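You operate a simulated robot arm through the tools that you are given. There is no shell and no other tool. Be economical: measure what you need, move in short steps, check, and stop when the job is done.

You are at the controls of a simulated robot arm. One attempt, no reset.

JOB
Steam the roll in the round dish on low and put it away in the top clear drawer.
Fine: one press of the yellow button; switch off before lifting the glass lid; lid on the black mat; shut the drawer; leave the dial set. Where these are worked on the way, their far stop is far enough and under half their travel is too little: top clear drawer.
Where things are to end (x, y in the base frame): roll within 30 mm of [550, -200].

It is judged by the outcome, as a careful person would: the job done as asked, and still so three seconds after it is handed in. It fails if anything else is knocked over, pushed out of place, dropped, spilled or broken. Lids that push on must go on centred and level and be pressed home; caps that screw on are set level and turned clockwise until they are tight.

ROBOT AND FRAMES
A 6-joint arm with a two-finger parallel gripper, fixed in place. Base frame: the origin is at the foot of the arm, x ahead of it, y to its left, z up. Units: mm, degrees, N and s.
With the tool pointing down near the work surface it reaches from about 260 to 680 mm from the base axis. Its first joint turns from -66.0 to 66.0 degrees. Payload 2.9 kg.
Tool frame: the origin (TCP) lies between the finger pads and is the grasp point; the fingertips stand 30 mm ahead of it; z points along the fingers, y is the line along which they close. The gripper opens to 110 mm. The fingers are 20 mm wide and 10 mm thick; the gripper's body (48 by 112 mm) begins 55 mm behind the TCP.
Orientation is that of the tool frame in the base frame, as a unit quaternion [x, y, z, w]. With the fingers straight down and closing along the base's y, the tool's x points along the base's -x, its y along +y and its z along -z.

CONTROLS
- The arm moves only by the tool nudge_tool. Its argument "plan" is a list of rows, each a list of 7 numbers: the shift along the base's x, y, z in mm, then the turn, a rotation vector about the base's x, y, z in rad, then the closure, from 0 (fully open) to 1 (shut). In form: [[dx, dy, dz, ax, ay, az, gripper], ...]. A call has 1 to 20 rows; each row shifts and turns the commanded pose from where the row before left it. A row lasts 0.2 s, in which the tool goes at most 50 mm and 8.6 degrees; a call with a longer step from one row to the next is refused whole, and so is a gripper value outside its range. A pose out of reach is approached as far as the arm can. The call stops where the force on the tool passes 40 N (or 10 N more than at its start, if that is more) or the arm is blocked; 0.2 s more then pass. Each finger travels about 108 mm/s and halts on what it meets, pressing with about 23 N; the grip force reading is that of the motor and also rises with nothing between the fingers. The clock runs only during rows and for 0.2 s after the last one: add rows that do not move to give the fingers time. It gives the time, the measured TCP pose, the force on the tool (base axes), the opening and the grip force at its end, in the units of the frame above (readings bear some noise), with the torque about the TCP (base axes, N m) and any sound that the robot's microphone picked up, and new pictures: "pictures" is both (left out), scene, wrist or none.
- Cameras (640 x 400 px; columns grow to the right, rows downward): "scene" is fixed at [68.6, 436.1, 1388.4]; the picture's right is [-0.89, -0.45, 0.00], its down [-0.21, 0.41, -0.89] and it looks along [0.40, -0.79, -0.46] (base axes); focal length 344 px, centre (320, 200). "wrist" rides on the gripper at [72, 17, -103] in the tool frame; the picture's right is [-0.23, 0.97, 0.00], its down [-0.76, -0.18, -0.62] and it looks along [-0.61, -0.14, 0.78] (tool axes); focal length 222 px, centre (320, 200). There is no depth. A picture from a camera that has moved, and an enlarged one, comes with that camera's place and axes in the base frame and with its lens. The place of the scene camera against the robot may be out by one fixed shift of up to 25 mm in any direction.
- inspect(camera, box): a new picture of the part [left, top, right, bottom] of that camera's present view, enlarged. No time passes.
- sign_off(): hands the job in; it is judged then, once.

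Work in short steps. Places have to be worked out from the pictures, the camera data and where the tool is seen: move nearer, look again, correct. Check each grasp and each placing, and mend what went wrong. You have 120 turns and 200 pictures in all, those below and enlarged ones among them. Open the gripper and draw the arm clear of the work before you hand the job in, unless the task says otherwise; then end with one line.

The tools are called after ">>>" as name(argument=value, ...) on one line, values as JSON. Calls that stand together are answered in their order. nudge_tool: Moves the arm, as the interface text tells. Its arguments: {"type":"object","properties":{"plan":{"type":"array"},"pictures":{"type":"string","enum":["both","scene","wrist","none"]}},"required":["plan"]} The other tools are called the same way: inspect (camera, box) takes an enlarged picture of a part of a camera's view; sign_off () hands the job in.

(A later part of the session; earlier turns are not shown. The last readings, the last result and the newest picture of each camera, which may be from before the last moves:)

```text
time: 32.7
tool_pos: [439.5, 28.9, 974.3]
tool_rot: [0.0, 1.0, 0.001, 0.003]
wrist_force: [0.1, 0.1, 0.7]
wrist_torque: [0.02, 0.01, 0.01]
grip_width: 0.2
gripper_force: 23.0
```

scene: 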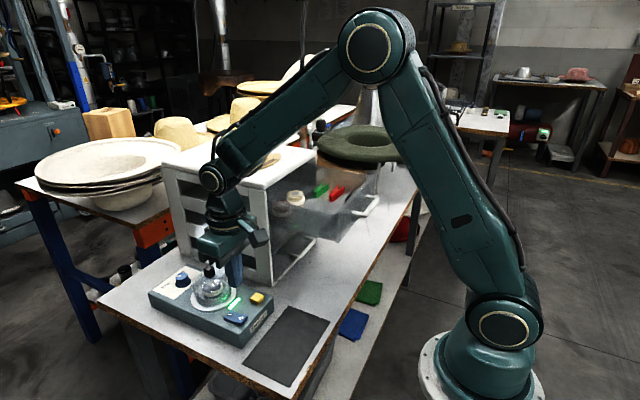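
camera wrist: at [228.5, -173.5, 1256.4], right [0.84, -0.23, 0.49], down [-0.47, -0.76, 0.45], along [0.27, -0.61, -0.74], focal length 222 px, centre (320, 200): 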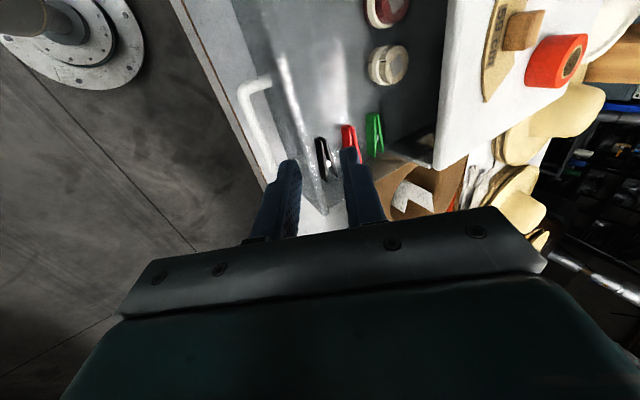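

>>> inspect(camera="scene", box=[140, 210, 300, 340])

>>> inspect(camera="wrist", box=[220, 60, 440, 220])

```text
3.08 times, centred on (220, 275) of scene
camera zoom: at [68.6, 436.1, 1388.4], right [-0.89, -0.45, 0.0], down [-0.21, 0.41, -0.89], along [0.4, -0.79, -0.46], focal length 1060 px, centre (628, -31)
```

zoom: 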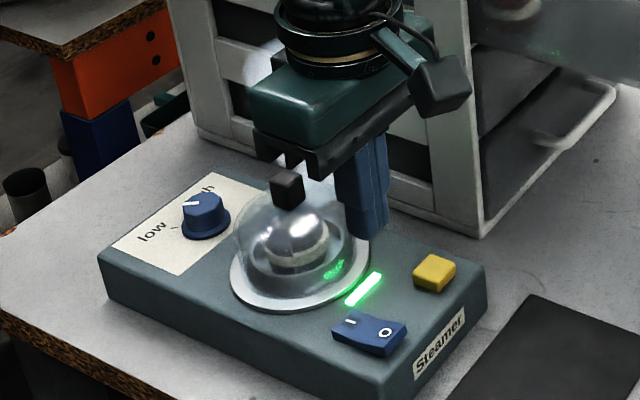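

```text
2.50 times, centred on (330, 140) of wrist
camera zoom: at [367.9, 45.5, 1078.3], right [0.23, 0.97, 0.0], down [0.76, -0.18, 0.63], along [0.61, -0.14, -0.78], focal length 555 px, centre (295, 350)
```

zoom: 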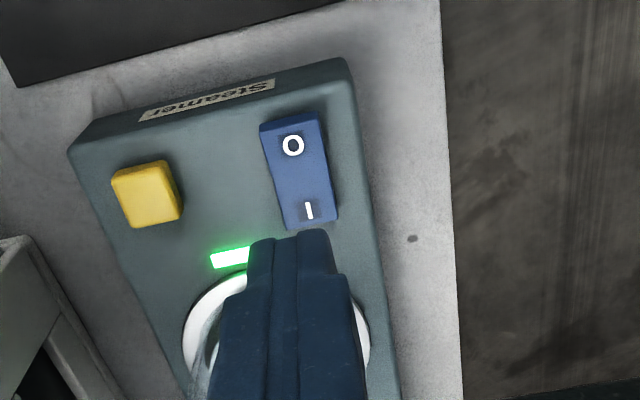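

Steam may still be hidden behind the gripper. I wait a few seconds in place.

>>> nudge_tool(plan=[[-35, 0, 0, 0, 0, 0, 1], [0, 0, 0, 0, 0, 0, 1], [0, 0, 0, 0, 0, 0, 1], [0, 0, 0, 0, 0, 0, 1], [0, 0, 0, 0, 0, 0, 1], [0, 0, 0, 0, 0, 0, 1], [0, 0, 0, 0, 0, 0, 1], [0, 0, 0, 0, 0, 0, 1], [0, 0, 0, 0, 0, 0, 1], [0, 0, 0, 0, 0, 0, 1]], pictures="none")

>>> inspect(camera="scene", box=[140, 210, 300, 340])

```text
time: 34.9
tool_pos: [403.2, 30.4, 975.2]
tool_rot: [-0.001, 1.0, 0.001, 0.003]
wrist_force: [-1.2, 0.1, -0.1]
wrist_torque: [0.0, -0.02, 0.03]
grip_width: 0.1
gripper_force: 23.3
```

```text
3.08 times, centred on (220, 275) of scene
camera zoom: at [68.6, 436.1, 1388.4], right [-0.89, -0.45, 0.0], down [-0.21, 0.41, -0.89], along [0.4, -0.79, -0.46], focal length 1060 px, centre (628, -31)
```

zoom: 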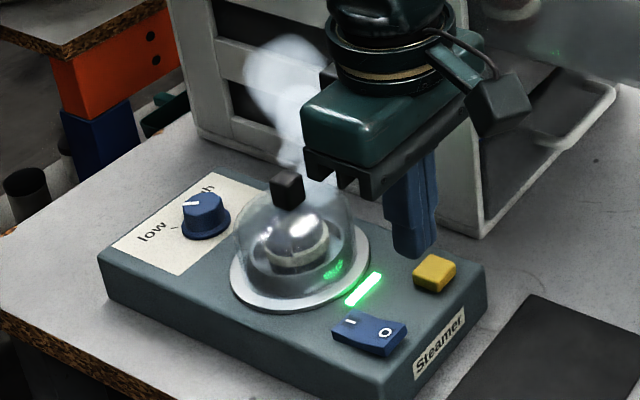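

It is still steaming. I wait on.

>>> nudge_tool(plan=[[0, 0, 0, 0, 0, 0, 1], [0, 0, 0, 0, 0, 0, 1], [0, 0, 0, 0, 0, 0, 1], [0, 0, 0, 0, 0, 0, 1], [0, 0, 0, 0, 0, 0, 1], [0, 0, 0, 0, 0, 0, 1], [0, 0, 0, 0, 0, 0, 1], [0, 0, 0, 0, 0, 0, 1], [0, 0, 0, 0, 0, 0, 1], [0, 0, 0, 0, 0, 0, 1], [0, 0, 0, 0, 0, 0, 1], [0, 0, 0, 0, 0, 0, 1], [0, 0, 0, 0, 0, 0, 1], [0, 0, 0, 0, 0, 0, 1], [0, 0, 0, 0, 0, 0, 1], [0, 0, 0, 0, 0, 0, 1], [0, 0, 0, 0, 0, 0, 1], [0, 0, 0, 0, 0, 0, 1], [0, 0, 0, 0, 0, 0, 1], [0, 0, 0, 0, 0, 0, 1]], pictures="scene")

```text
time: 39.1
tool_pos: [404.6, 30.9, 973.6]
tool_rot: [0.0, 1.0, 0.002, 0.003]
wrist_force: [-0.1, 0.5, -0.2]
wrist_torque: [0.01, -0.03, 0.0]
grip_width: 0.0
gripper_force: 23.3
```

scene: 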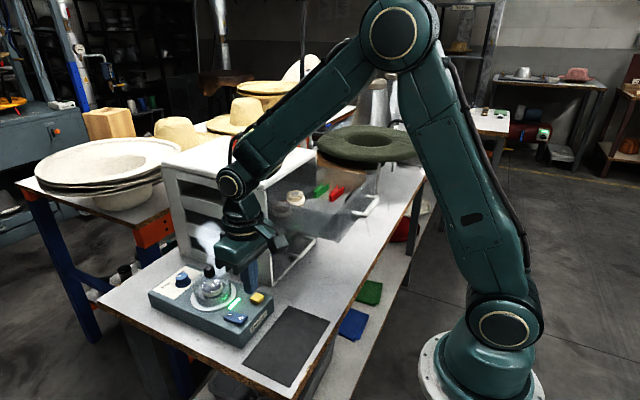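

It has steamed for 24 s and continues. I wait, listening for a sound.

>>> nudge_tool(plan=[[0, 0, 0, 0, 0, 0, 1], [0, 0, 0, 0, 0, 0, 1], [0, 0, 0, 0, 0, 0, 1], [0, 0, 0, 0, 0, 0, 1], [0, 0, 0, 0, 0, 0, 1], [0, 0, 0, 0, 0, 0, 1], [0, 0, 0, 0, 0, 0, 1], [0, 0, 0, 0, 0, 0, 1], [0, 0, 0, 0, 0, 0, 1], [0, 0, 0, 0, 0, 0, 1], [0, 0, 0, 0, 0, 0, 1], [0, 0, 0, 0, 0, 0, 1], [0, 0, 0, 0, 0, 0, 1], [0, 0, 0, 0, 0, 0, 1], [0, 0, 0, 0, 0, 0, 1], [0, 0, 0, 0, 0, 0, 1], [0, 0, 0, 0, 0, 0, 1], [0, 0, 0, 0, 0, 0, 1], [0, 0, 0, 0, 0, 0, 1], [0, 0, 0, 0, 0, 0, 1]], pictures="none")

>>> inspect(camera="scene", box=[140, 210, 300, 340])

```text
time: 43.3
tool_pos: [403.8, 28.6, 973.1]
tool_rot: [0.0, 1.0, 0.002, 0.002]
wrist_force: [0.0, -0.1, -0.6]
wrist_torque: [0.0, 0.0, 0.0]
grip_width: 0.0
gripper_force: 23.2
```

```text
3.08 times, centred on (220, 275) of scene
camera zoom: at [68.6, 436.1, 1388.4], right [-0.89, -0.45, 0.0], down [-0.21, 0.41, -0.89], along [0.4, -0.79, -0.46], focal length 1060 px, centre (628, -31)
```

zoom: 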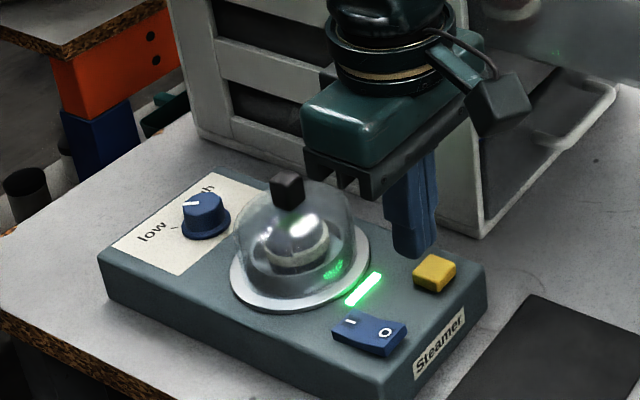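

The steam has stopped, so the cycle is over. Now I press the O end of the rocker at (440, 30).

>>> nudge_tool(plan=[[35, 0, -30, 0, 0, 0, 1], [1, 0, -40, 0, 0, 0, 1], [0, 0, -13, 0, 0, 0, 1], [0, 0, -4, 0, 0, 0, 1], [0, 0, -3, 0, 0, 0, 1], [0, 0, -2, 0, 0, 0, 1]], pictures="wrist")

```text
time: 44.7
tool_pos: [439.0, 29.5, 885.5]
tool_rot: [0.0, 1.0, 0.002, 0.003]
wrist_force: [-11.8, -0.3, 28.3]
wrist_torque: [0.02, 0.05, -0.01]
grip_width: 0.2
gripper_force: 22.9
camera wrist: at [367.6, 46.7, 989.0], right [0.23, 0.97, 0.0], down [0.76, -0.18, 0.63], along [0.61, -0.14, -0.78], focal length 222 px, centre (320, 200)
```

wrist: 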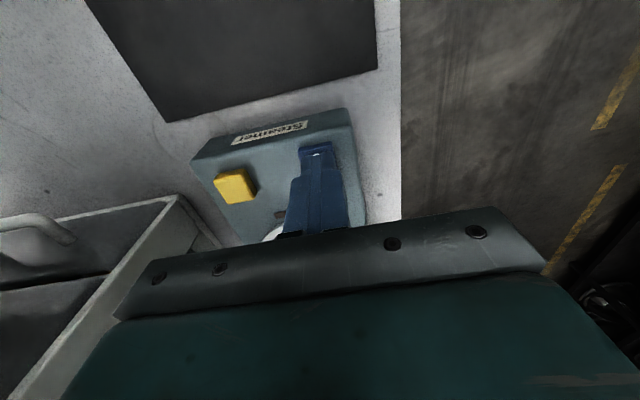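

The light looks dark now. I lift off and verify the switch.

>>> nudge_tool(plan=[[0, 0, 20, 0, 0, 0, 1], [0, 0, 45, 0, 0, 0, 0.8], [0, 0, 30, 0, 0, 0, 0.5]], pictures="none")

>>> inspect(camera="scene", box=[160, 250, 280, 340])

```text
time: 45.5
tool_pos: [439.3, 31.1, 980.4]
tool_rot: [0.0, 1.0, 0.002, 0.001]
wrist_force: [-0.3, -0.5, 0.1]
wrist_torque: [0.0, 0.02, -0.01]
grip_width: 55.1
gripper_force: 0.0
```

```text
4.44 times, centred on (220, 295) of scene
camera zoom: at [68.6, 436.1, 1388.4], right [-0.89, -0.45, 0.0], down [-0.21, 0.41, -0.89], along [0.4, -0.79, -0.46], focal length 1530 px, centre (764, -222)
```

zoom: 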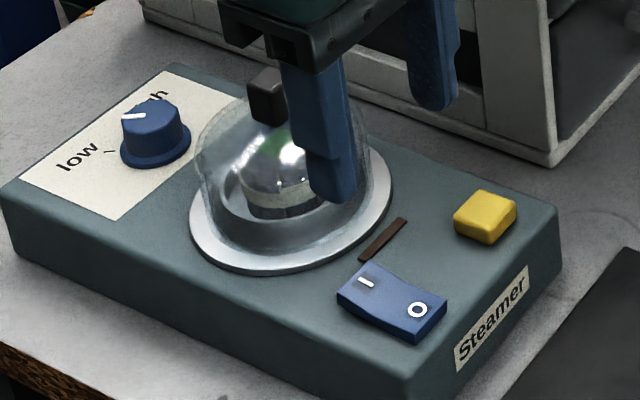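

It is off: the light is out and the O end is down. Next I go over the glass lid and measure its knob.

>>> nudge_tool(plan=[[45, -15, 10, 0, 0, 0, 0.45], [45, -15, 0, 0, 0, 0, 0.45], [20, -5, 0, 0, 0, 0, 0.45], [0, 0, 0, 0, 0, 0, 0.45]], pictures="none")

>>> inspect(camera="wrist", box=[230, 40, 410, 220])

>>> inspect(camera="scene", box=[170, 230, 260, 320])

```text
time: 46.5
tool_pos: [548.3, -6.5, 989.3]
tool_rot: [-0.001, 1.0, 0.003, 0.002]
wrist_force: [0.5, -0.3, -0.4]
wrist_torque: [0.02, 0.01, -0.05]
grip_width: 60.6
gripper_force: 0.0
```

```text
2.22 times, centred on (320, 130) of wrist
camera zoom: at [477.0, 10.9, 1092.6], right [0.23, 0.97, 0.0], down [0.76, -0.18, 0.63], along [0.61, -0.14, -0.78], focal length 494 px, centre (320, 356)
```

zoom: 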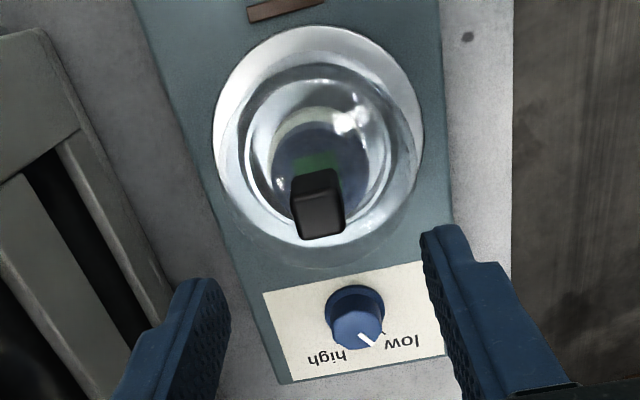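

```text
4.44 times, centred on (215, 275) of scene
camera zoom: at [68.7, 436.1, 1388.4], right [-0.89, -0.45, 0.0], down [-0.21, 0.41, -0.89], along [0.4, -0.79, -0.46], focal length 1530 px, centre (787, -133)
```

zoom: 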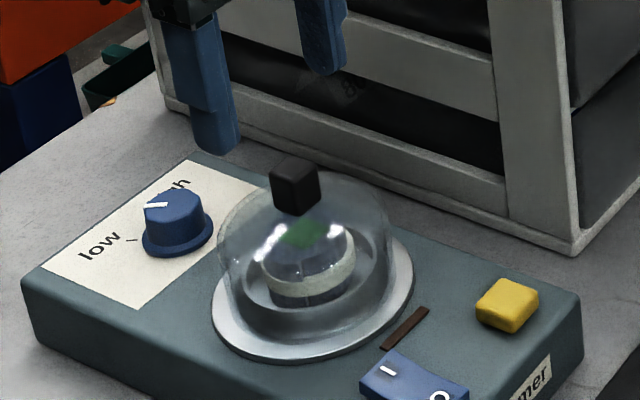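

The lid knob is at about (547.5, -4.5), with its top near z 925 and 17 mm wide. I lower so the tips overlap it by about 15 mm, and close.

>>> nudge_tool(plan=[[-0.5, 2, -25, 0, 0, 0, 0.6], [0, 0, -20, 0, 0, 0, 0.65], [0, 0, -5, 0, 0, 0, 0.65], [0, 0, 0, 0, 0, 0, 0.65]], pictures="none")

>>> inspect(camera="scene", box=[170, 230, 260, 320])

>>> inspect(camera="wrist", box=[230, 40, 410, 220])

```text
time: 47.5
tool_pos: [548.8, -2.9, 937.9]
tool_rot: [-0.001, 1.0, 0.002, 0.002]
wrist_force: [0.0, -0.2, 0.5]
wrist_torque: [0.0, 0.03, 0.02]
grip_width: 38.3
gripper_force: 0.0
```

```text
4.44 times, centred on (215, 275) of scene
camera zoom: at [68.6, 436.1, 1388.4], right [-0.89, -0.45, 0.0], down [-0.21, 0.41, -0.89], along [0.4, -0.79, -0.46], focal length 1530 px, centre (787, -133)
```

zoom: 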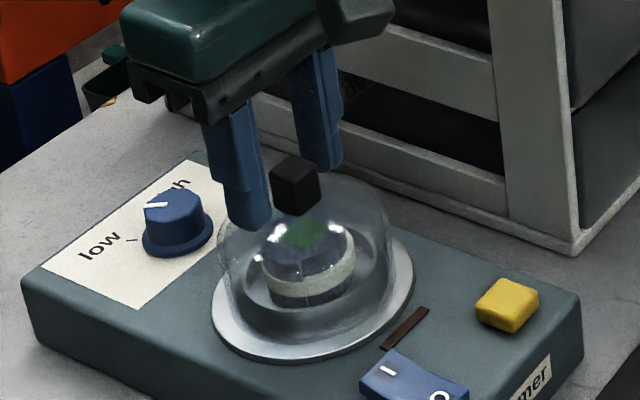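

```text
2.22 times, centred on (320, 130) of wrist
camera zoom: at [476.5, 13.1, 1041.8], right [0.23, 0.97, 0.0], down [0.76, -0.18, 0.63], along [0.61, -0.14, -0.78], focal length 494 px, centre (320, 356)
```

zoom: 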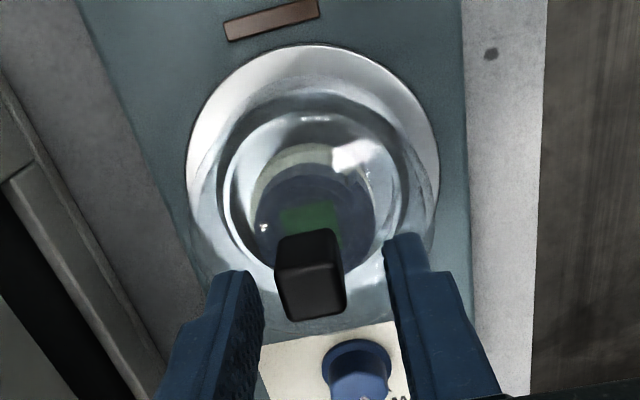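

The knob is between the fingers but about 3 mm toward -y. I recentre and close.

>>> nudge_tool(plan=[[-1, -2.5, 0, 0, 0, 0, 0.65], [0, 0, 0, 0, 0, 0, 0.75], [0, 0, 0, 0, 0, 0, 0.85], [0, 0, 0, 0, 0, 0, 1], [0, 0, 0, 0, 0, 0, 1]], pictures="none")

>>> inspect(camera="wrist", box=[230, 40, 410, 220])

```text
time: 48.7
tool_pos: [547.9, -5.0, 937.7]
tool_rot: [0.0, 1.0, 0.002, 0.002]
wrist_force: [0.1, 0.3, -0.3]
wrist_torque: [0.02, -0.01, 0.03]
grip_width: 17.3
gripper_force: 23.4
heard: snap
```

```text
2.22 times, centred on (320, 130) of wrist
camera zoom: at [475.8, 11.0, 1042.0], right [0.23, 0.97, 0.0], down [0.76, -0.18, 0.63], along [0.61, -0.14, -0.78], focal length 494 px, centre (320, 356)
```

zoom: 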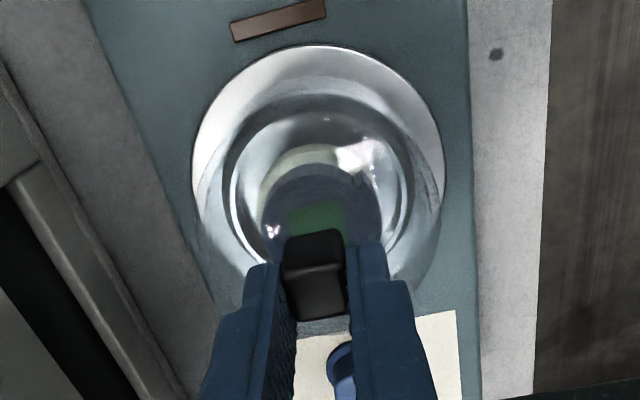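

The knob is gripped at 17.3 mm. A snap was heard, so I lift slowly a little and check the lid.

>>> nudge_tool(plan=[[0, 0, 4, 0, 0, 0, 1], [0, 0, 8, 0, 0, 0, 1], [0, 0, 15, 0, 0, 0, 1], [0, 0, 20, 0, 0, 0, 1]], pictures="none")

>>> inspect(camera="scene", box=[150, 200, 270, 320])

```text
time: 49.7
tool_pos: [549.2, -4.6, 985.9]
tool_rot: [0.0, 1.0, 0.002, 0.002]
wrist_force: [0.2, 0.3, -0.9]
wrist_torque: [0.0, 0.0, 0.01]
grip_width: 17.4
gripper_force: 23.2
```

```text
3.33 times, centred on (210, 260) of scene
camera zoom: at [68.6, 436.1, 1388.4], right [-0.89, -0.45, 0.0], down [-0.21, 0.41, -0.89], along [0.4, -0.79, -0.46], focal length 1148 px, centre (687, 0)
```

zoom: 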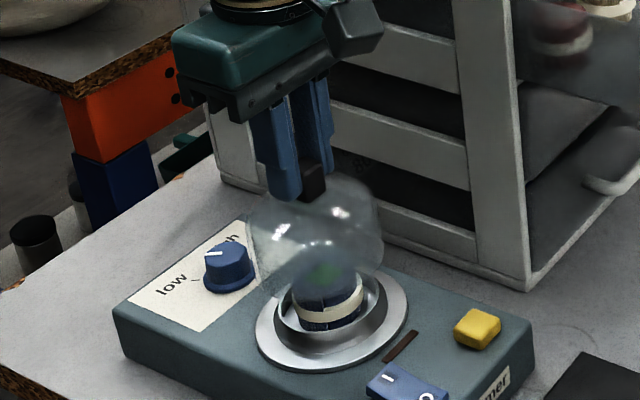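

The glass lid came up cleanly and the dish stayed. I carry it over to the black mat, centre about (353, 0).

>>> nudge_tool(plan=[[0, 0, 20, 0, 0, 0, 1], [-35, 1, 0, 0, 0, 0, 1], [-40, 1, 0, 0, 0, 0, 1], [-40, 1, 0, 0, 0, 0, 1], [-40, 1, 0, 0, 0, 0, 1], [-40, 1, 0, 0, 0, 0, 1], [0, 0, -30, 0, 0, 0, 1], [0, 0, -30, 0, 0, 0, 1], [0, 0, -15, 0, 0, 0, 1], [0, 0, 0, 0, 0, 0, 1]], pictures="both")

```text
time: 51.9
tool_pos: [353.4, -1.7, 930.7]
tool_rot: [0.0, 1.0, 0.0, 0.003]
wrist_force: [-0.4, -0.1, -0.4]
wrist_torque: [0.0, 0.02, -0.04]
grip_width: 17.2
gripper_force: 22.8
camera wrist: at [280.7, 16.0, 1035.2], right [0.23, 0.97, 0.0], down [0.76, -0.18, 0.63], along [0.61, -0.14, -0.78], focal length 222 px, centre (320, 200)
```

scene: 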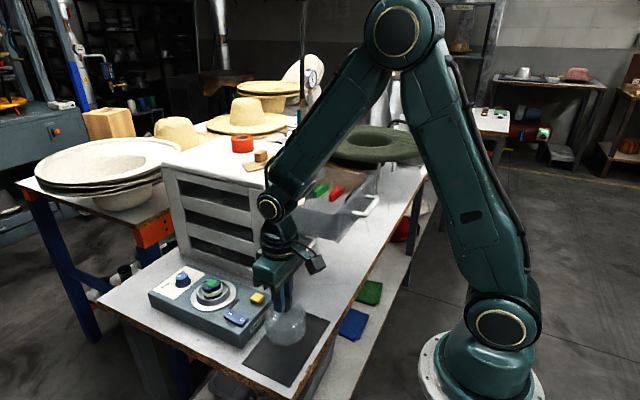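
wrist: 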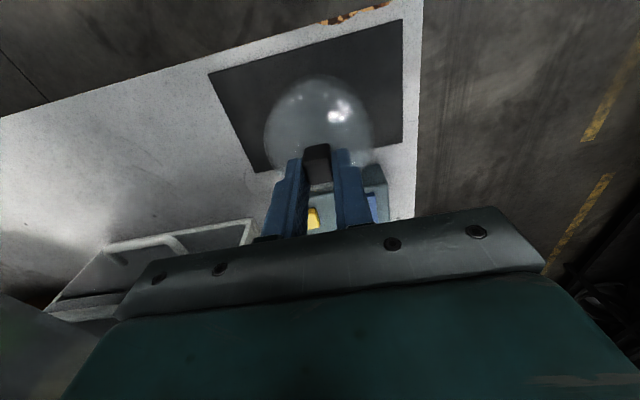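

The lid hangs over the mat. I lower it gently until contact.

>>> nudge_tool(plan=[[0, 0, -15, 0, 0, 0, 1], [0, 0, -12, 0, 0, 0, 1], [0, 0, -6, 0, 0, 0, 1], [0, 0, -3, 0, 0, 0, 1], [0, 0, -3, 0, 0, 0, 1], [0, 0, -2, 0, 0, 0, 1], [0, 0, 0, 0, 0, 0, 1]], pictures="none")

>>> inspect(camera="scene", box=[230, 280, 350, 390])

```text
time: 53.5
tool_pos: [353.3, 0.4, 890.4]
tool_rot: [0.001, 1.0, 0.001, 0.003]
wrist_force: [-4.6, 0.3, 22.3]
wrist_torque: [-0.06, 0.18, 0.02]
grip_width: 17.1
gripper_force: 23.0
```

```text
3.64 times, centred on (290, 335) of scene
camera zoom: at [68.3, 436.2, 1388.4], right [-0.89, -0.45, 0.0], down [-0.21, 0.41, -0.89], along [0.4, -0.79, -0.46], focal length 1252 px, centre (429, -291)
```

zoom: 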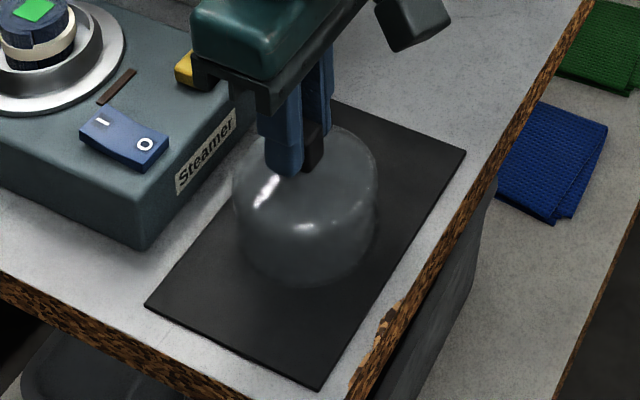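

The lid has touched down (22 N). I ease up slightly, open, and lift straight off.

>>> nudge_tool(plan=[[0, 0, 2, 0, 0, 0, 1], [0, 0, 0, 0, 0, 0, 0.8], [0, 0, 0, 0, 0, 0, 0.6], [0, 0, 25, 0, 0, 0, 0.6], [0, 0, 45, 0, 0, 0, 0.5], [0, 0, 45, 0, 0, 0, 0.5]], pictures="scene")

>>> inspect(camera="scene", box=[170, 250, 350, 390])

```text
time: 54.9
tool_pos: [353.7, -1.9, 1007.3]
tool_rot: [-0.001, 1.0, 0.002, 0.001]
wrist_force: [-0.3, 0.1, 0.2]
wrist_torque: [0.01, -0.01, 0.0]
grip_width: 55.0
gripper_force: 0.0
```

scene: 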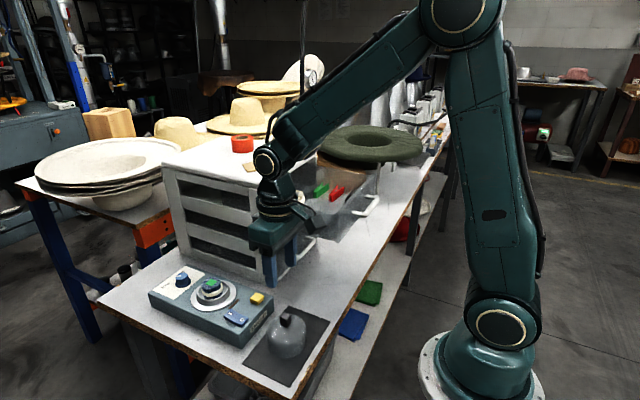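

```text
2.86 times, centred on (260, 320) of scene
camera zoom: at [68.6, 436.1, 1388.4], right [-0.89, -0.45, 0.0], down [-0.21, 0.41, -0.89], along [0.4, -0.79, -0.46], focal length 984 px, centre (491, -143)
```

zoom: 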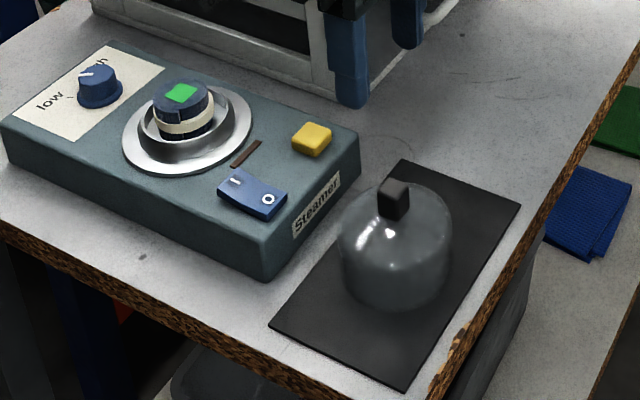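

The lid stands on the mat. Now I go over the dish to measure the roll.

>>> nudge_tool(plan=[[45, 0, 0, 0, 0, 0, 0.4], [45, 0, 0, 0, 0, 0, 0.4], [45, 0, 0, 0, 0, 0, 0.4], [45, -1, -10, 0, 0, 0, 0.4], [14, -1, -10, 0, 0, 0, 0.4], [0, 0, 0, 0, 0, 0, 0.4]], pictures="none")

>>> inspect(camera="wrist", box=[230, 20, 410, 200])

>>> inspect(camera="scene", box=[170, 240, 260, 320])

```text
time: 56.3
tool_pos: [546.4, -2.5, 988.1]
tool_rot: [0.001, 1.0, 0.002, 0.003]
wrist_force: [0.0, 0.4, -0.8]
wrist_torque: [0.02, -0.01, -0.02]
grip_width: 65.9
gripper_force: 0.0
```

```text
2.22 times, centred on (320, 110) of wrist
camera zoom: at [474.3, 14.4, 1091.4], right [0.23, 0.97, 0.0], down [0.76, -0.18, 0.63], along [0.61, -0.14, -0.78], focal length 494 px, centre (320, 400)
```

zoom: 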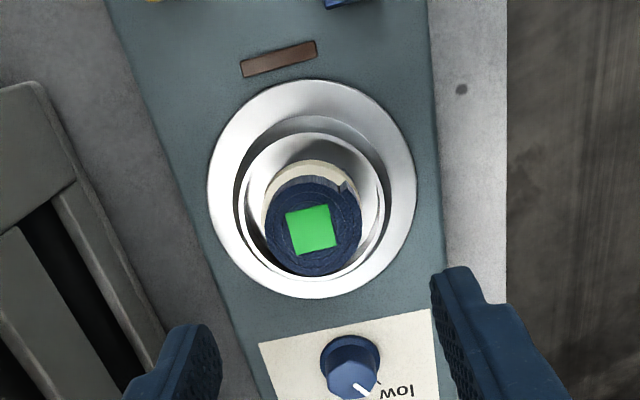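

```text
5.00 times, centred on (215, 280) of scene
camera zoom: at [68.6, 436.1, 1388.4], right [-0.89, -0.45, 0.0], down [-0.21, 0.41, -0.89], along [0.4, -0.79, -0.46], focal length 1722 px, centre (845, -200)
```

zoom: 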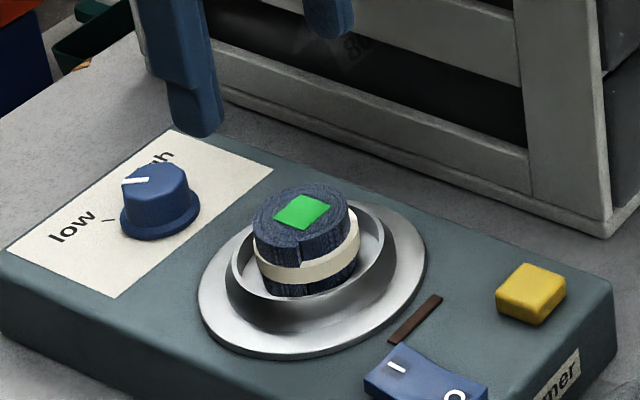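

The roll is at about (547.5, -5), 43 mm across, with its top near z 878. I lower the open fingers around its top, aiming for tips near z 863.

>>> nudge_tool(plan=[[1, -2.5, -40, 0, 0, 0, 0.42], [0, 0, -35, 0, 0, 0, 0.42], [0, 0, -12, 0, 0, 0, 0.42], [0, 0, -7, 0, 0, 0, 0.42], [0, 0, 0, 0, 0, 0, 0.42]], pictures="none")

>>> inspect(camera="wrist", box=[230, 60, 410, 220])

>>> inspect(camera="scene", box=[170, 240, 260, 320])

```text
time: 57.5
tool_pos: [546.4, -5.1, 893.1]
tool_rot: [0.001, 1.0, 0.0, 0.003]
wrist_force: [-10.7, -0.7, 22.5]
wrist_torque: [-0.7, 0.34, -0.13]
grip_width: 63.7
gripper_force: 0.1
```

```text
2.50 times, centred on (320, 140) of wrist
camera zoom: at [474.3, 11.2, 997.1], right [0.23, 0.97, 0.0], down [0.76, -0.18, 0.63], along [0.61, -0.14, -0.78], focal length 555 px, centre (320, 350)
```

zoom: 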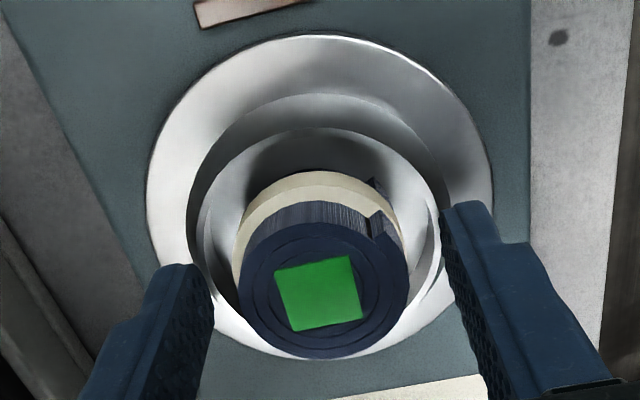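

```text
5.00 times, centred on (215, 280) of scene
camera zoom: at [68.0, 436.2, 1388.4], right [-0.89, -0.45, 0.0], down [-0.21, 0.41, -0.89], along [0.4, -0.79, -0.46], focal length 1722 px, centre (845, -200)
```

zoom: 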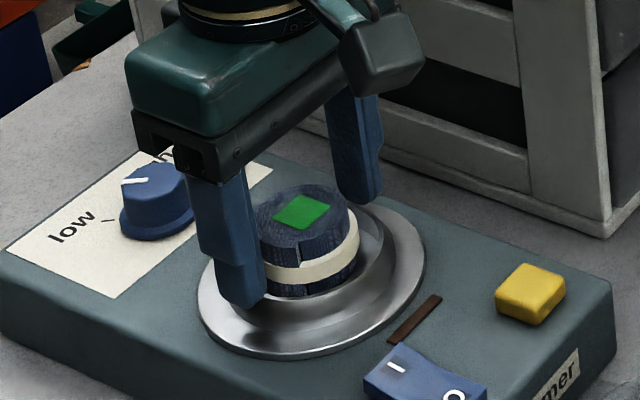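

The fingertips touch the dish rim (22 N). I raise 2 mm and close on the roll above the rim.

>>> nudge_tool(plan=[[0, 0, 2.5, 0, 0, 0, 0.5], [0, 0, 0, 0, 0, 0, 0.6], [0, 0, 0, 0, 0, 0, 0.7], [0, 0, 0, 0, 0, 0, 0.75], [0, 0, 0, 0, 0, 0, 0.75]], pictures="none")

>>> inspect(camera="wrist", box=[230, 60, 410, 220])

```text
time: 58.7
tool_pos: [546.9, -5.0, 893.0]
tool_rot: [0.0, 1.0, 0.002, 0.001]
wrist_force: [-1.1, -1.0, 0.1]
wrist_torque: [-0.02, -0.02, 0.0]
grip_width: 42.4
gripper_force: 22.6
```

```text
2.50 times, centred on (320, 140) of wrist
camera zoom: at [475.3, 11.8, 997.7], right [0.23, 0.97, 0.0], down [0.76, -0.18, 0.63], along [0.61, -0.14, -0.78], focal length 555 px, centre (320, 350)
```

zoom: 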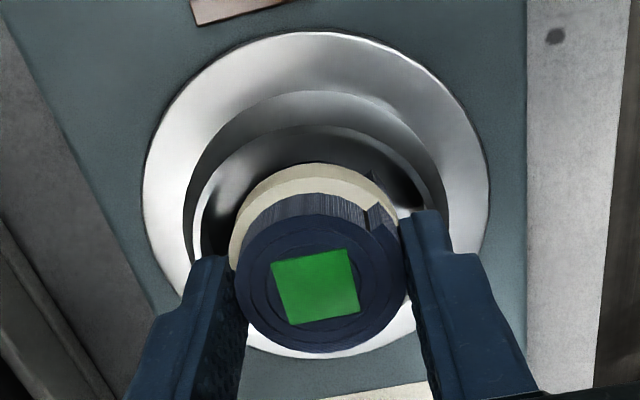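

The roll is gripped at 42.4 mm. I lift slowly and check the hold.

>>> nudge_tool(plan=[[0, 0, 5, 0, 0, 0, 0.75], [0, 0, 15, 0, 0, 0, 0.75], [0, 0, 30, 0, 0, 0, 0.75], [0, 0, 30, 0, 0, 0, 0.75]], pictures="none")

>>> inspect(camera="scene", box=[160, 210, 270, 320])

```text
time: 59.7
tool_pos: [549.7, -6.5, 974.3]
tool_rot: [0.0, 1.0, 0.002, 0.002]
wrist_force: [-0.2, -0.6, -0.8]
wrist_torque: [0.01, -0.02, -0.03]
grip_width: 42.3
gripper_force: 22.8
```

```text
3.64 times, centred on (215, 265) of scene
camera zoom: at [68.6, 436.1, 1388.4], right [-0.89, -0.45, 0.0], down [-0.21, 0.41, -0.89], along [0.4, -0.79, -0.46], focal length 1252 px, centre (702, -36)
```

zoom: 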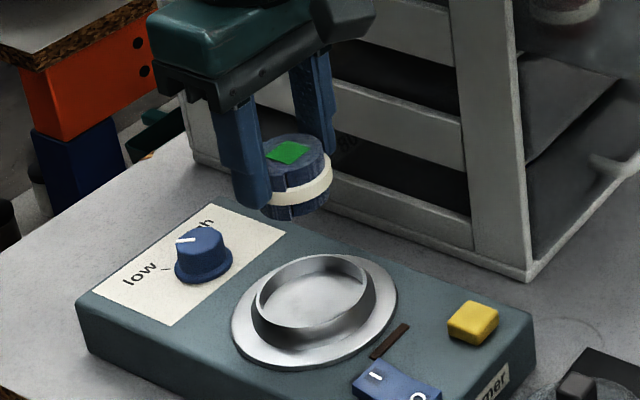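

The roll is lifted level. I raise it and carry it round to above the open drawer for a look.

>>> nudge_tool(plan=[[-15, 0, 45, 0, 0, 0, 0.75], [-15, 0, 45, 0, 0, 0, 0.75], [-25, 0, 40, 0, 0, 0, 0.75], [-40, 0, 25, 0, 0, 0, 0.75], [-40, -10, 0, 0, 0, 0, 0.75], [-36, -30, 0, 0, 0, 0, 0.75], [0, -45, 0, 0, 0, 0, 0.75], [0, -45, 0, 0, 0, 0, 0.75], [0, -40, 0, 0, 0, 0, 0.75], [0, -24, 0, 0, 0, 0, 0.75], [0, 0, 0, 0, 0, 0, 0.75]], pictures="both")

>>> inspect(camera="wrist", box=[160, 40, 430, 230])

```text
time: 62.1
tool_pos: [375.9, -199.5, 1130.6]
tool_rot: [0.0, 1.0, 0.002, 0.002]
wrist_force: [-0.2, -0.2, -0.7]
wrist_torque: [-0.03, 0.05, -0.02]
grip_width: 42.5
gripper_force: 23.4
camera wrist: at [303.8, -183.2, 1233.6], right [0.23, 0.97, 0.0], down [0.76, -0.18, 0.63], along [0.61, -0.14, -0.78], focal length 222 px, centre (320, 200)
```

scene: 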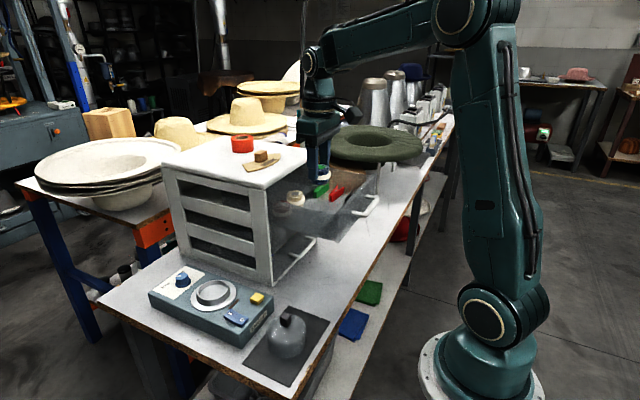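
wrist: 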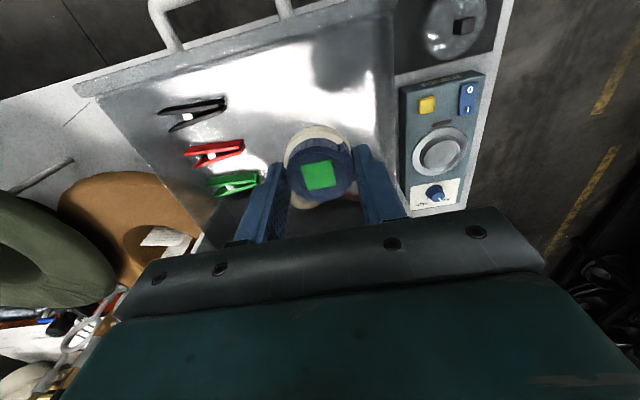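

```text
2.11 times, centred on (295, 135) of wrist
camera zoom: at [303.8, -183.2, 1233.6], right [0.23, 0.97, 0.0], down [0.76, -0.18, 0.63], along [0.61, -0.14, -0.78], focal length 468 px, centre (373, 337)
```

zoom: 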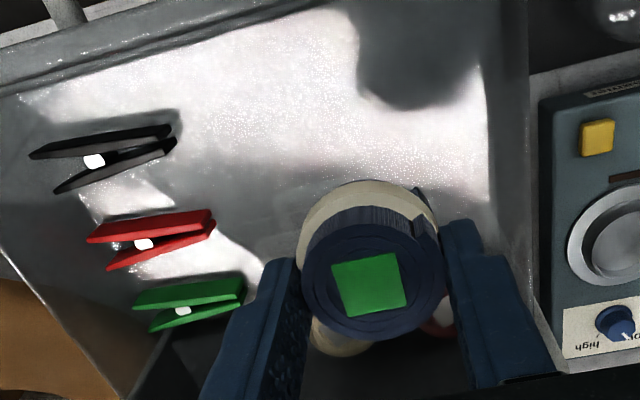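

The drawer floor below the roll is clear; the pins lie well to the -y side and the spools lie deeper. The open distance is about 176 mm, so the present x≈375 suits, and I lower the roll.

>>> nudge_tool(plan=[[0, 0, -35, 0, 0, 0, 0.75], [0, 0, -30, 0, 0, 0, 0.75], [0, 0, -15, 0, 0, 0, 0.75], [0, 0, 0, 0, 0, 0, 0.75]], pictures="both")

>>> inspect(camera="scene", box=[260, 130, 400, 250])

```text
time: 63.1
tool_pos: [375.7, -198.5, 1050.0]
tool_rot: [0.001, 1.0, 0.001, 0.002]
wrist_force: [-0.5, -0.5, -0.4]
wrist_torque: [0.0, -0.03, -0.01]
grip_width: 42.4
gripper_force: 23.0
camera wrist: at [304.1, -182.5, 1153.5], right [0.23, 0.97, 0.0], down [0.76, -0.18, 0.63], along [0.61, -0.14, -0.78], focal length 222 px, centre (320, 200)
```

scene: 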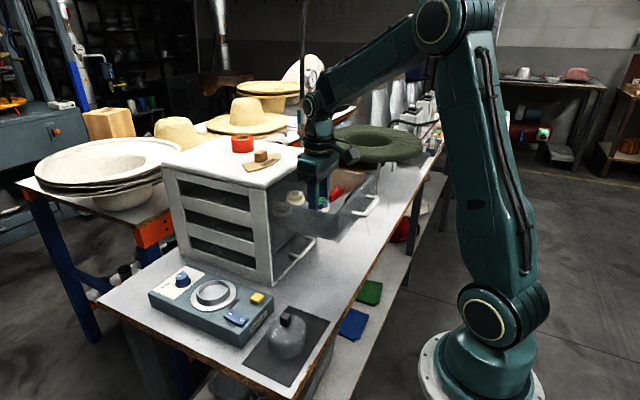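
wrist: 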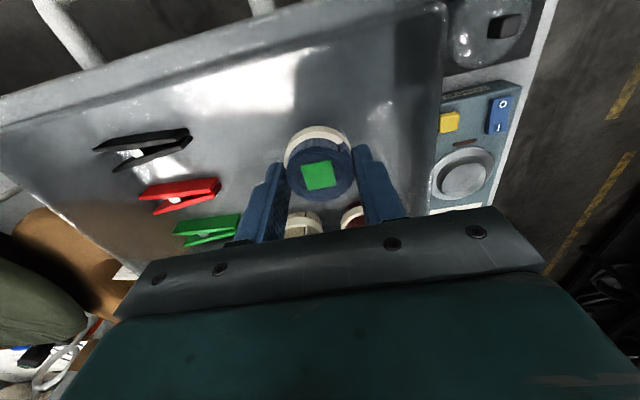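

```text
3.33 times, centred on (330, 190) of scene
camera zoom: at [68.6, 436.1, 1388.4], right [-0.89, -0.45, 0.0], down [-0.21, 0.41, -0.89], along [0.4, -0.79, -0.46], focal length 1148 px, centre (287, 233)
```

zoom: 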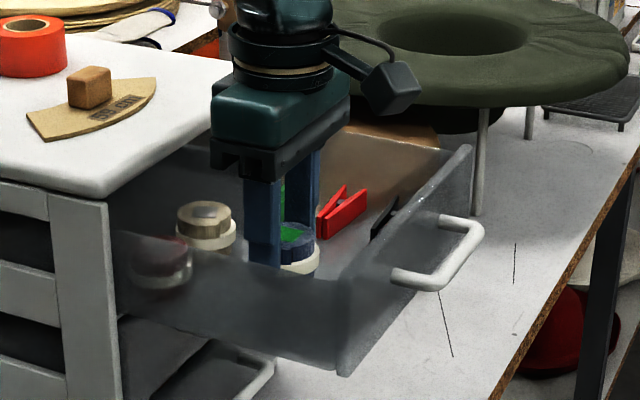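

All is clear inside the drawer. I lower in small steps to touch.

>>> nudge_tool(plan=[[0, 0, -8, 0, 0, 0, 0.75], [0, 0, -5, 0, 0, 0, 0.75], [0, 0, -3, 0, 0, 0, 0.75], [0, 0, -3, 0, 0, 0, 0.75], [0, 0, 0, 0, 0, 0, 0.75]], pictures="none")

```text
time: 64.3
tool_pos: [377.3, -198.7, 1031.1]
tool_rot: [0.0, 1.0, 0.003, 0.003]
wrist_force: [-0.7, -0.4, -0.7]
wrist_torque: [0.02, -0.04, 0.02]
grip_width: 42.6
gripper_force: 23.1
```

>>> inspect(camera="scene", box=[280, 160, 380, 240])

>>> nudge_tool(plan=[[0, 0, -3, 0, 0, 0, 0.75], [0, 0, -3, 0, 0, 0, 0.75], [0, 0, -3, 0, 0, 0, 0.75], [0, 0, 0, 0, 0, 0, 0.75]], pictures="none")

```text
5.00 times, centred on (330, 200) of scene
camera zoom: at [68.6, 436.1, 1388.4], right [-0.89, -0.45, 0.0], down [-0.21, 0.41, -0.89], along [0.4, -0.79, -0.46], focal length 1722 px, centre (270, 200)
```

zoom: 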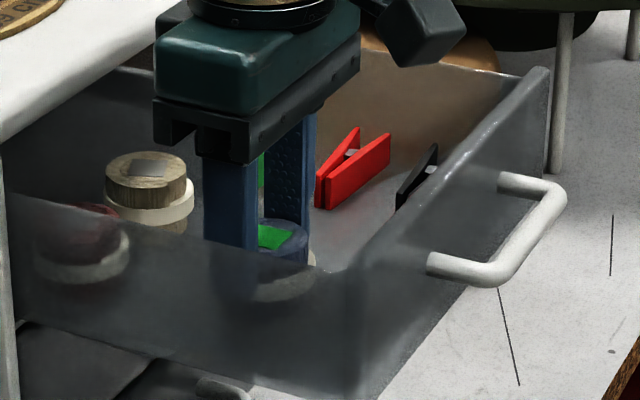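

```text
time: 65.3
tool_pos: [378.3, -199.9, 1025.5]
tool_rot: [-0.001, 1.0, 0.001, 0.007]
wrist_force: [-0.3, 0.9, 5.5]
wrist_torque: [0.0, 0.05, 0.01]
grip_width: 42.3
gripper_force: 23.0
stopped in row 4: the force on the tool passed its limit at 41 N (the readings are from after the stop); the commanded pose is now the measured one
```

The roll is down on the drawer floor. I open gently and lift straight up.

>>> nudge_tool(plan=[[0, 0, 0, 0, 0, 0, 0.65], [0, 0, 0, 0, 0, 0, 0.5], [0, 0, 0, 0, 0, 0, 0.45], [0, 0, 30, 0, 0, 0, 0.45], [0, 0, 45, 0, 0, 0, 0.45], [0, 0, 45, 0, 0, 0, 0.45], [0, 0, 0, 0, 0, 0, 0.45]], pictures="both")

>>> inspect(camera="wrist", box=[160, 0, 430, 220])

```text
time: 66.9
tool_pos: [378.5, -200.9, 1144.4]
tool_rot: [-0.002, 1.0, 0.0, 0.006]
wrist_force: [0.2, -0.6, 0.2]
wrist_torque: [0.0, -0.02, 0.0]
grip_width: 60.7
gripper_force: 0.0
camera wrist: at [306.9, -184.0, 1247.0], right [0.23, 0.97, 0.0], down [0.76, -0.18, 0.63], along [0.61, -0.14, -0.78], focal length 222 px, centre (320, 200)
```

scene: 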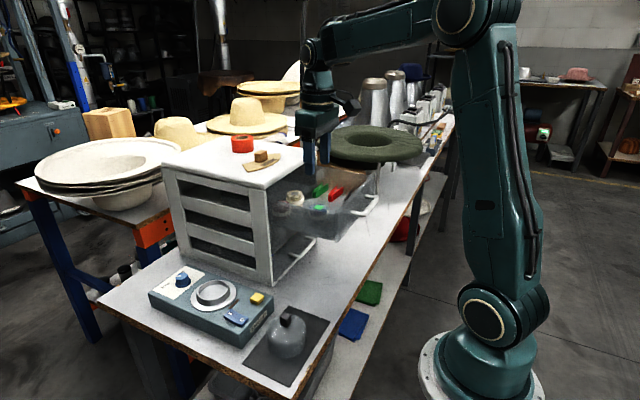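
wrist: 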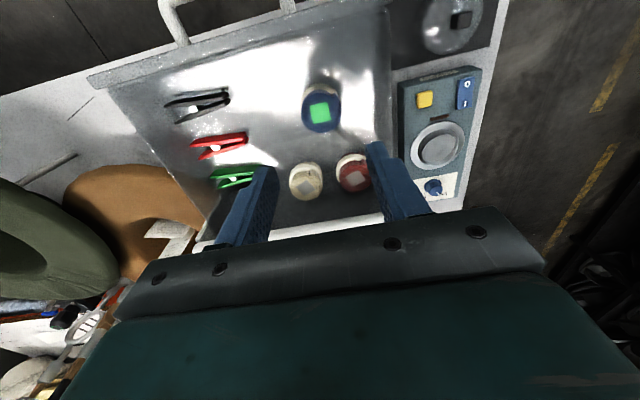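

```text
1.82 times, centred on (295, 110) of wrist
camera zoom: at [306.9, -184.0, 1247.0], right [0.23, 0.97, 0.0], down [0.76, -0.18, 0.63], along [0.61, -0.14, -0.78], focal length 404 px, centre (366, 364)
```

zoom: 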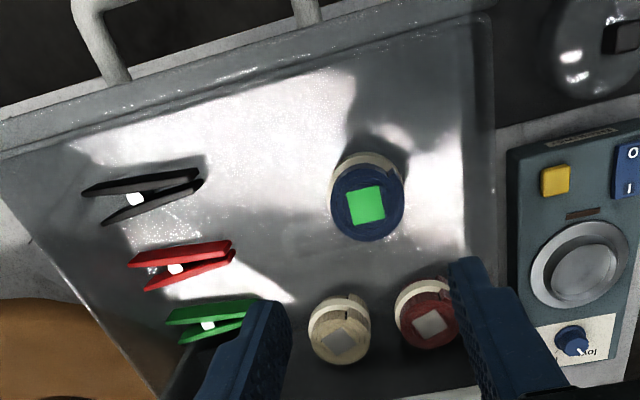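

The roll stands clear of the other things at about (378, -200), which is about (552–560, -200) when closed. Now I close the fingers and go round in front of the handle to push the drawer shut.

>>> nudge_tool(plan=[[-35, -13, 0, 0, 0, 0, 0.8], [-35, -13, 0, 0, 0, 0, 1], [-35, -13, 0, 0, 0, 0, 1], [-37, -13, 0, 0, 0, 0, 1], [0, 0, 0, 0, 0, 0, 1], [0, 0, 0, 0, 0, 0, 1]], pictures="both")

```text
time: 68.3
tool_pos: [234.9, -251.4, 1143.5]
tool_rot: [0.0, 1.0, 0.001, 0.005]
wrist_force: [0.5, -0.3, 0.0]
wrist_torque: [-0.02, -0.02, 0.0]
grip_width: 0.0
gripper_force: 23.2
camera wrist: at [162.9, -234.8, 1247.5], right [0.23, 0.97, 0.0], down [0.76, -0.18, 0.63], along [0.62, -0.14, -0.78], focal length 222 px, centre (320, 200)
```

scene: 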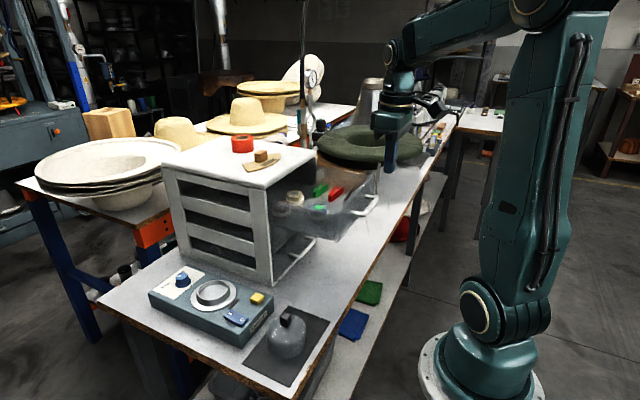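
wrist: 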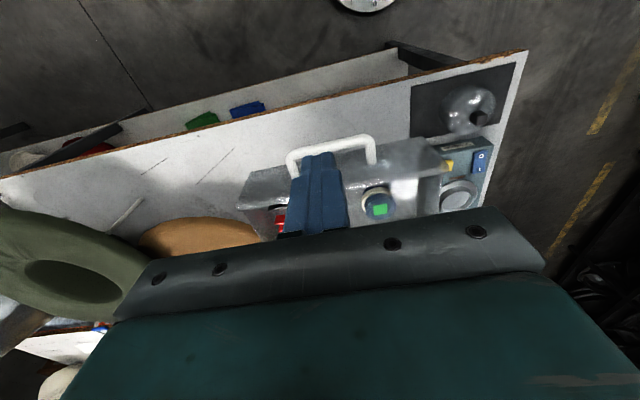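

The bar is at x≈270, so the fingers at x 235 will pass in front of it. I descend and then push +x.

>>> nudge_tool(plan=[[0, 0, -40, 0, 0, 0, 1], [0, 0, -40, 0, 0, 0, 1], [0, 0, -33, 0, 0, 0, 1], [0, 0, 0, 0, 0, 0, 1]], pictures="wrist")

>>> inspect(camera="scene", box=[300, 130, 440, 240])

```text
time: 69.3
tool_pos: [236.4, -251.4, 1031.3]
tool_rot: [-0.001, 1.0, 0.0, 0.005]
wrist_force: [-0.2, -0.5, 0.0]
wrist_torque: [-0.04, 0.0, 0.02]
grip_width: 0.1
gripper_force: 23.5
camera wrist: at [164.3, -234.5, 1134.2], right [0.23, 0.97, 0.0], down [0.76, -0.18, 0.63], along [0.62, -0.14, -0.78], focal length 222 px, centre (320, 200)
```

wrist: 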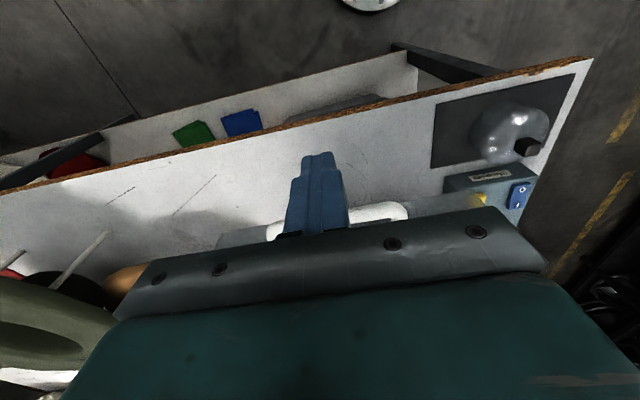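

```text
3.64 times, centred on (370, 185) of scene
camera zoom: at [68.6, 436.1, 1388.4], right [-0.89, -0.45, 0.0], down [-0.21, 0.41, -0.89], along [0.4, -0.79, -0.46], focal length 1252 px, centre (138, 254)
```

zoom: 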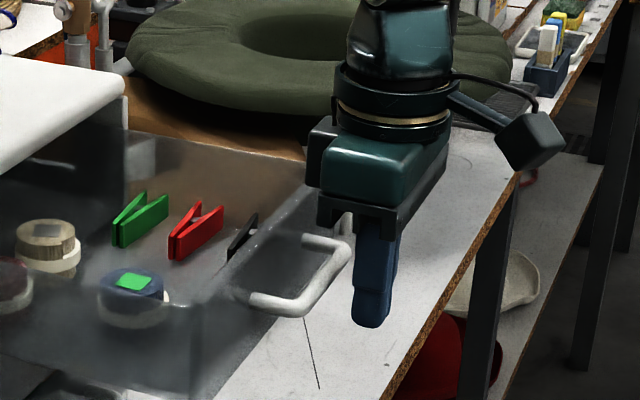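

The fingers stand in front of the bar. I push steadily and slowly.

>>> nudge_tool(plan=[[7, 0, 0, 0, 0, 0, 1], [5, 0, 0, 0, 0, 0, 1], [5, 0, 0, 0, 0, 0, 1], [7, 0, 0, 0, 0, 0, 1], [10, 0, 0, 0, 0, 0, 1], [10, 0, 0, 0, 0, 0, 1], [10, 0, 0, 0, 0, 0, 1], [10, 0, 0, 0, 0, 0, 1], [10, 0, 0, 0, 0, 0, 1], [10, 0, 0, 0, 0, 0, 1], [10, 0, 0, 0, 0, 0, 1], [10, 0, 0, 0, 0, 0, 1]], pictures="scene")

>>> inspect(camera="scene", box=[250, 130, 390, 240])

```text
time: 71.9
tool_pos: [340.3, -251.9, 1031.0]
tool_rot: [-0.001, 1.0, 0.0, 0.005]
wrist_force: [0.3, -0.4, -0.1]
wrist_torque: [-0.01, 0.02, -0.02]
grip_width: 0.0
gripper_force: 23.5
```

scene: 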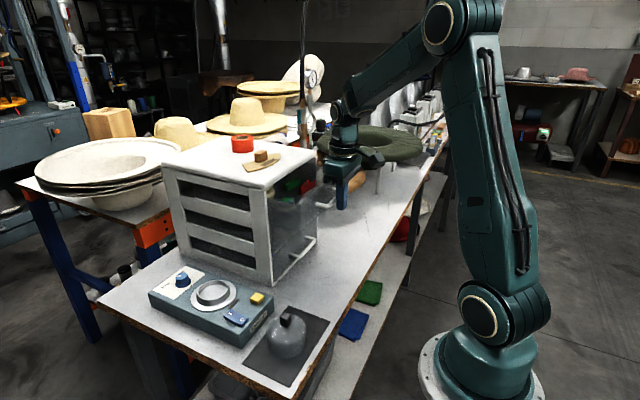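

```text
3.64 times, centred on (320, 185) of scene
camera zoom: at [68.6, 436.1, 1388.4], right [-0.89, -0.45, 0.0], down [-0.21, 0.41, -0.89], along [0.4, -0.79, -0.46], focal length 1252 px, centre (320, 254)
```

zoom: 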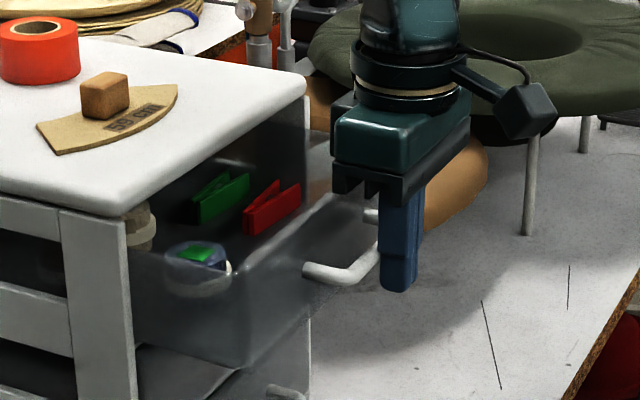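

The drawer is sliding in and its contents are upright. I continue to the end.

>>> nudge_tool(plan=[[10, 0, 0, 0, 0, 0, 1], [10, 0, 0, 0, 0, 0, 1], [10, 0, 0, 0, 0, 0, 1], [10, 0, 0, 0, 0, 0, 1], [10, 0, 0, 0, 0, 0, 1], [10, 0, 0, 0, 0, 0, 1], [8, 0, 0, 0, 0, 0, 1], [6, 0, 0, 0, 0, 0, 1], [4, 0, 0, 0, 0, 0, 1], [4, 0, 0, 0, 0, 0, 1], [3, 0, 0, 0, 0, 0, 1], [3, 0, 0, 0, 0, 0, 1], [3, 0, 0, 0, 0, 0, 1], [0, 0, 0, 0, 0, 0, 1]], pictures="scene")

>>> inspect(camera="scene", box=[220, 130, 360, 240])

```text
time: 74.5
tool_pos: [421.0, -252.6, 1030.4]
tool_rot: [0.004, 1.0, 0.004, -0.003]
wrist_force: [-9.8, 0.5, 3.6]
wrist_torque: [0.05, -0.01, 0.02]
grip_width: 0.0
gripper_force: 22.7
stopped in row 12: the force on the tool passed its limit at 44 N (the readings are from after the stop); the commanded pose is now the measured one
```

scene: 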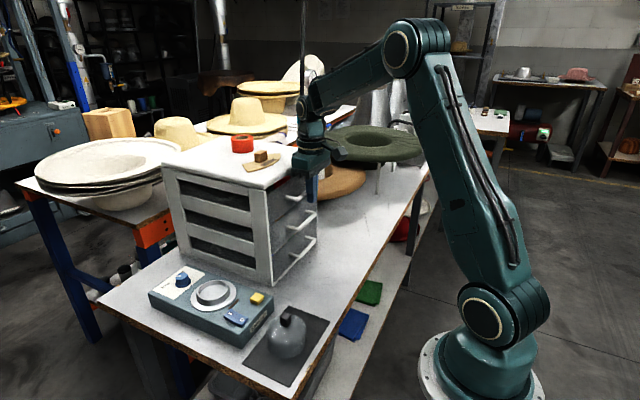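

```text
3.64 times, centred on (290, 185) of scene
camera zoom: at [68.3, 436.2, 1388.4], right [-0.89, -0.45, 0.0], down [-0.21, 0.41, -0.89], along [0.4, -0.79, -0.46], focal length 1252 px, centre (429, 254)
```

zoom: 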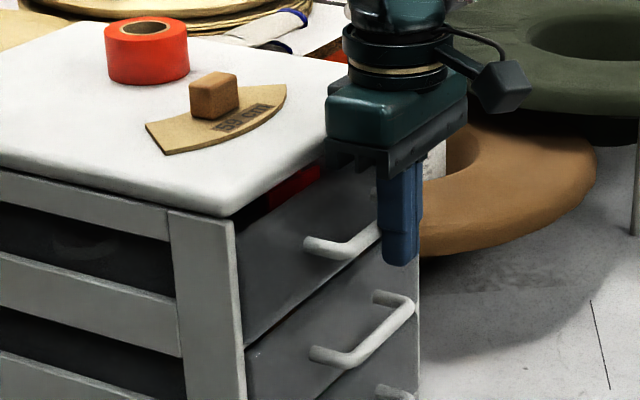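

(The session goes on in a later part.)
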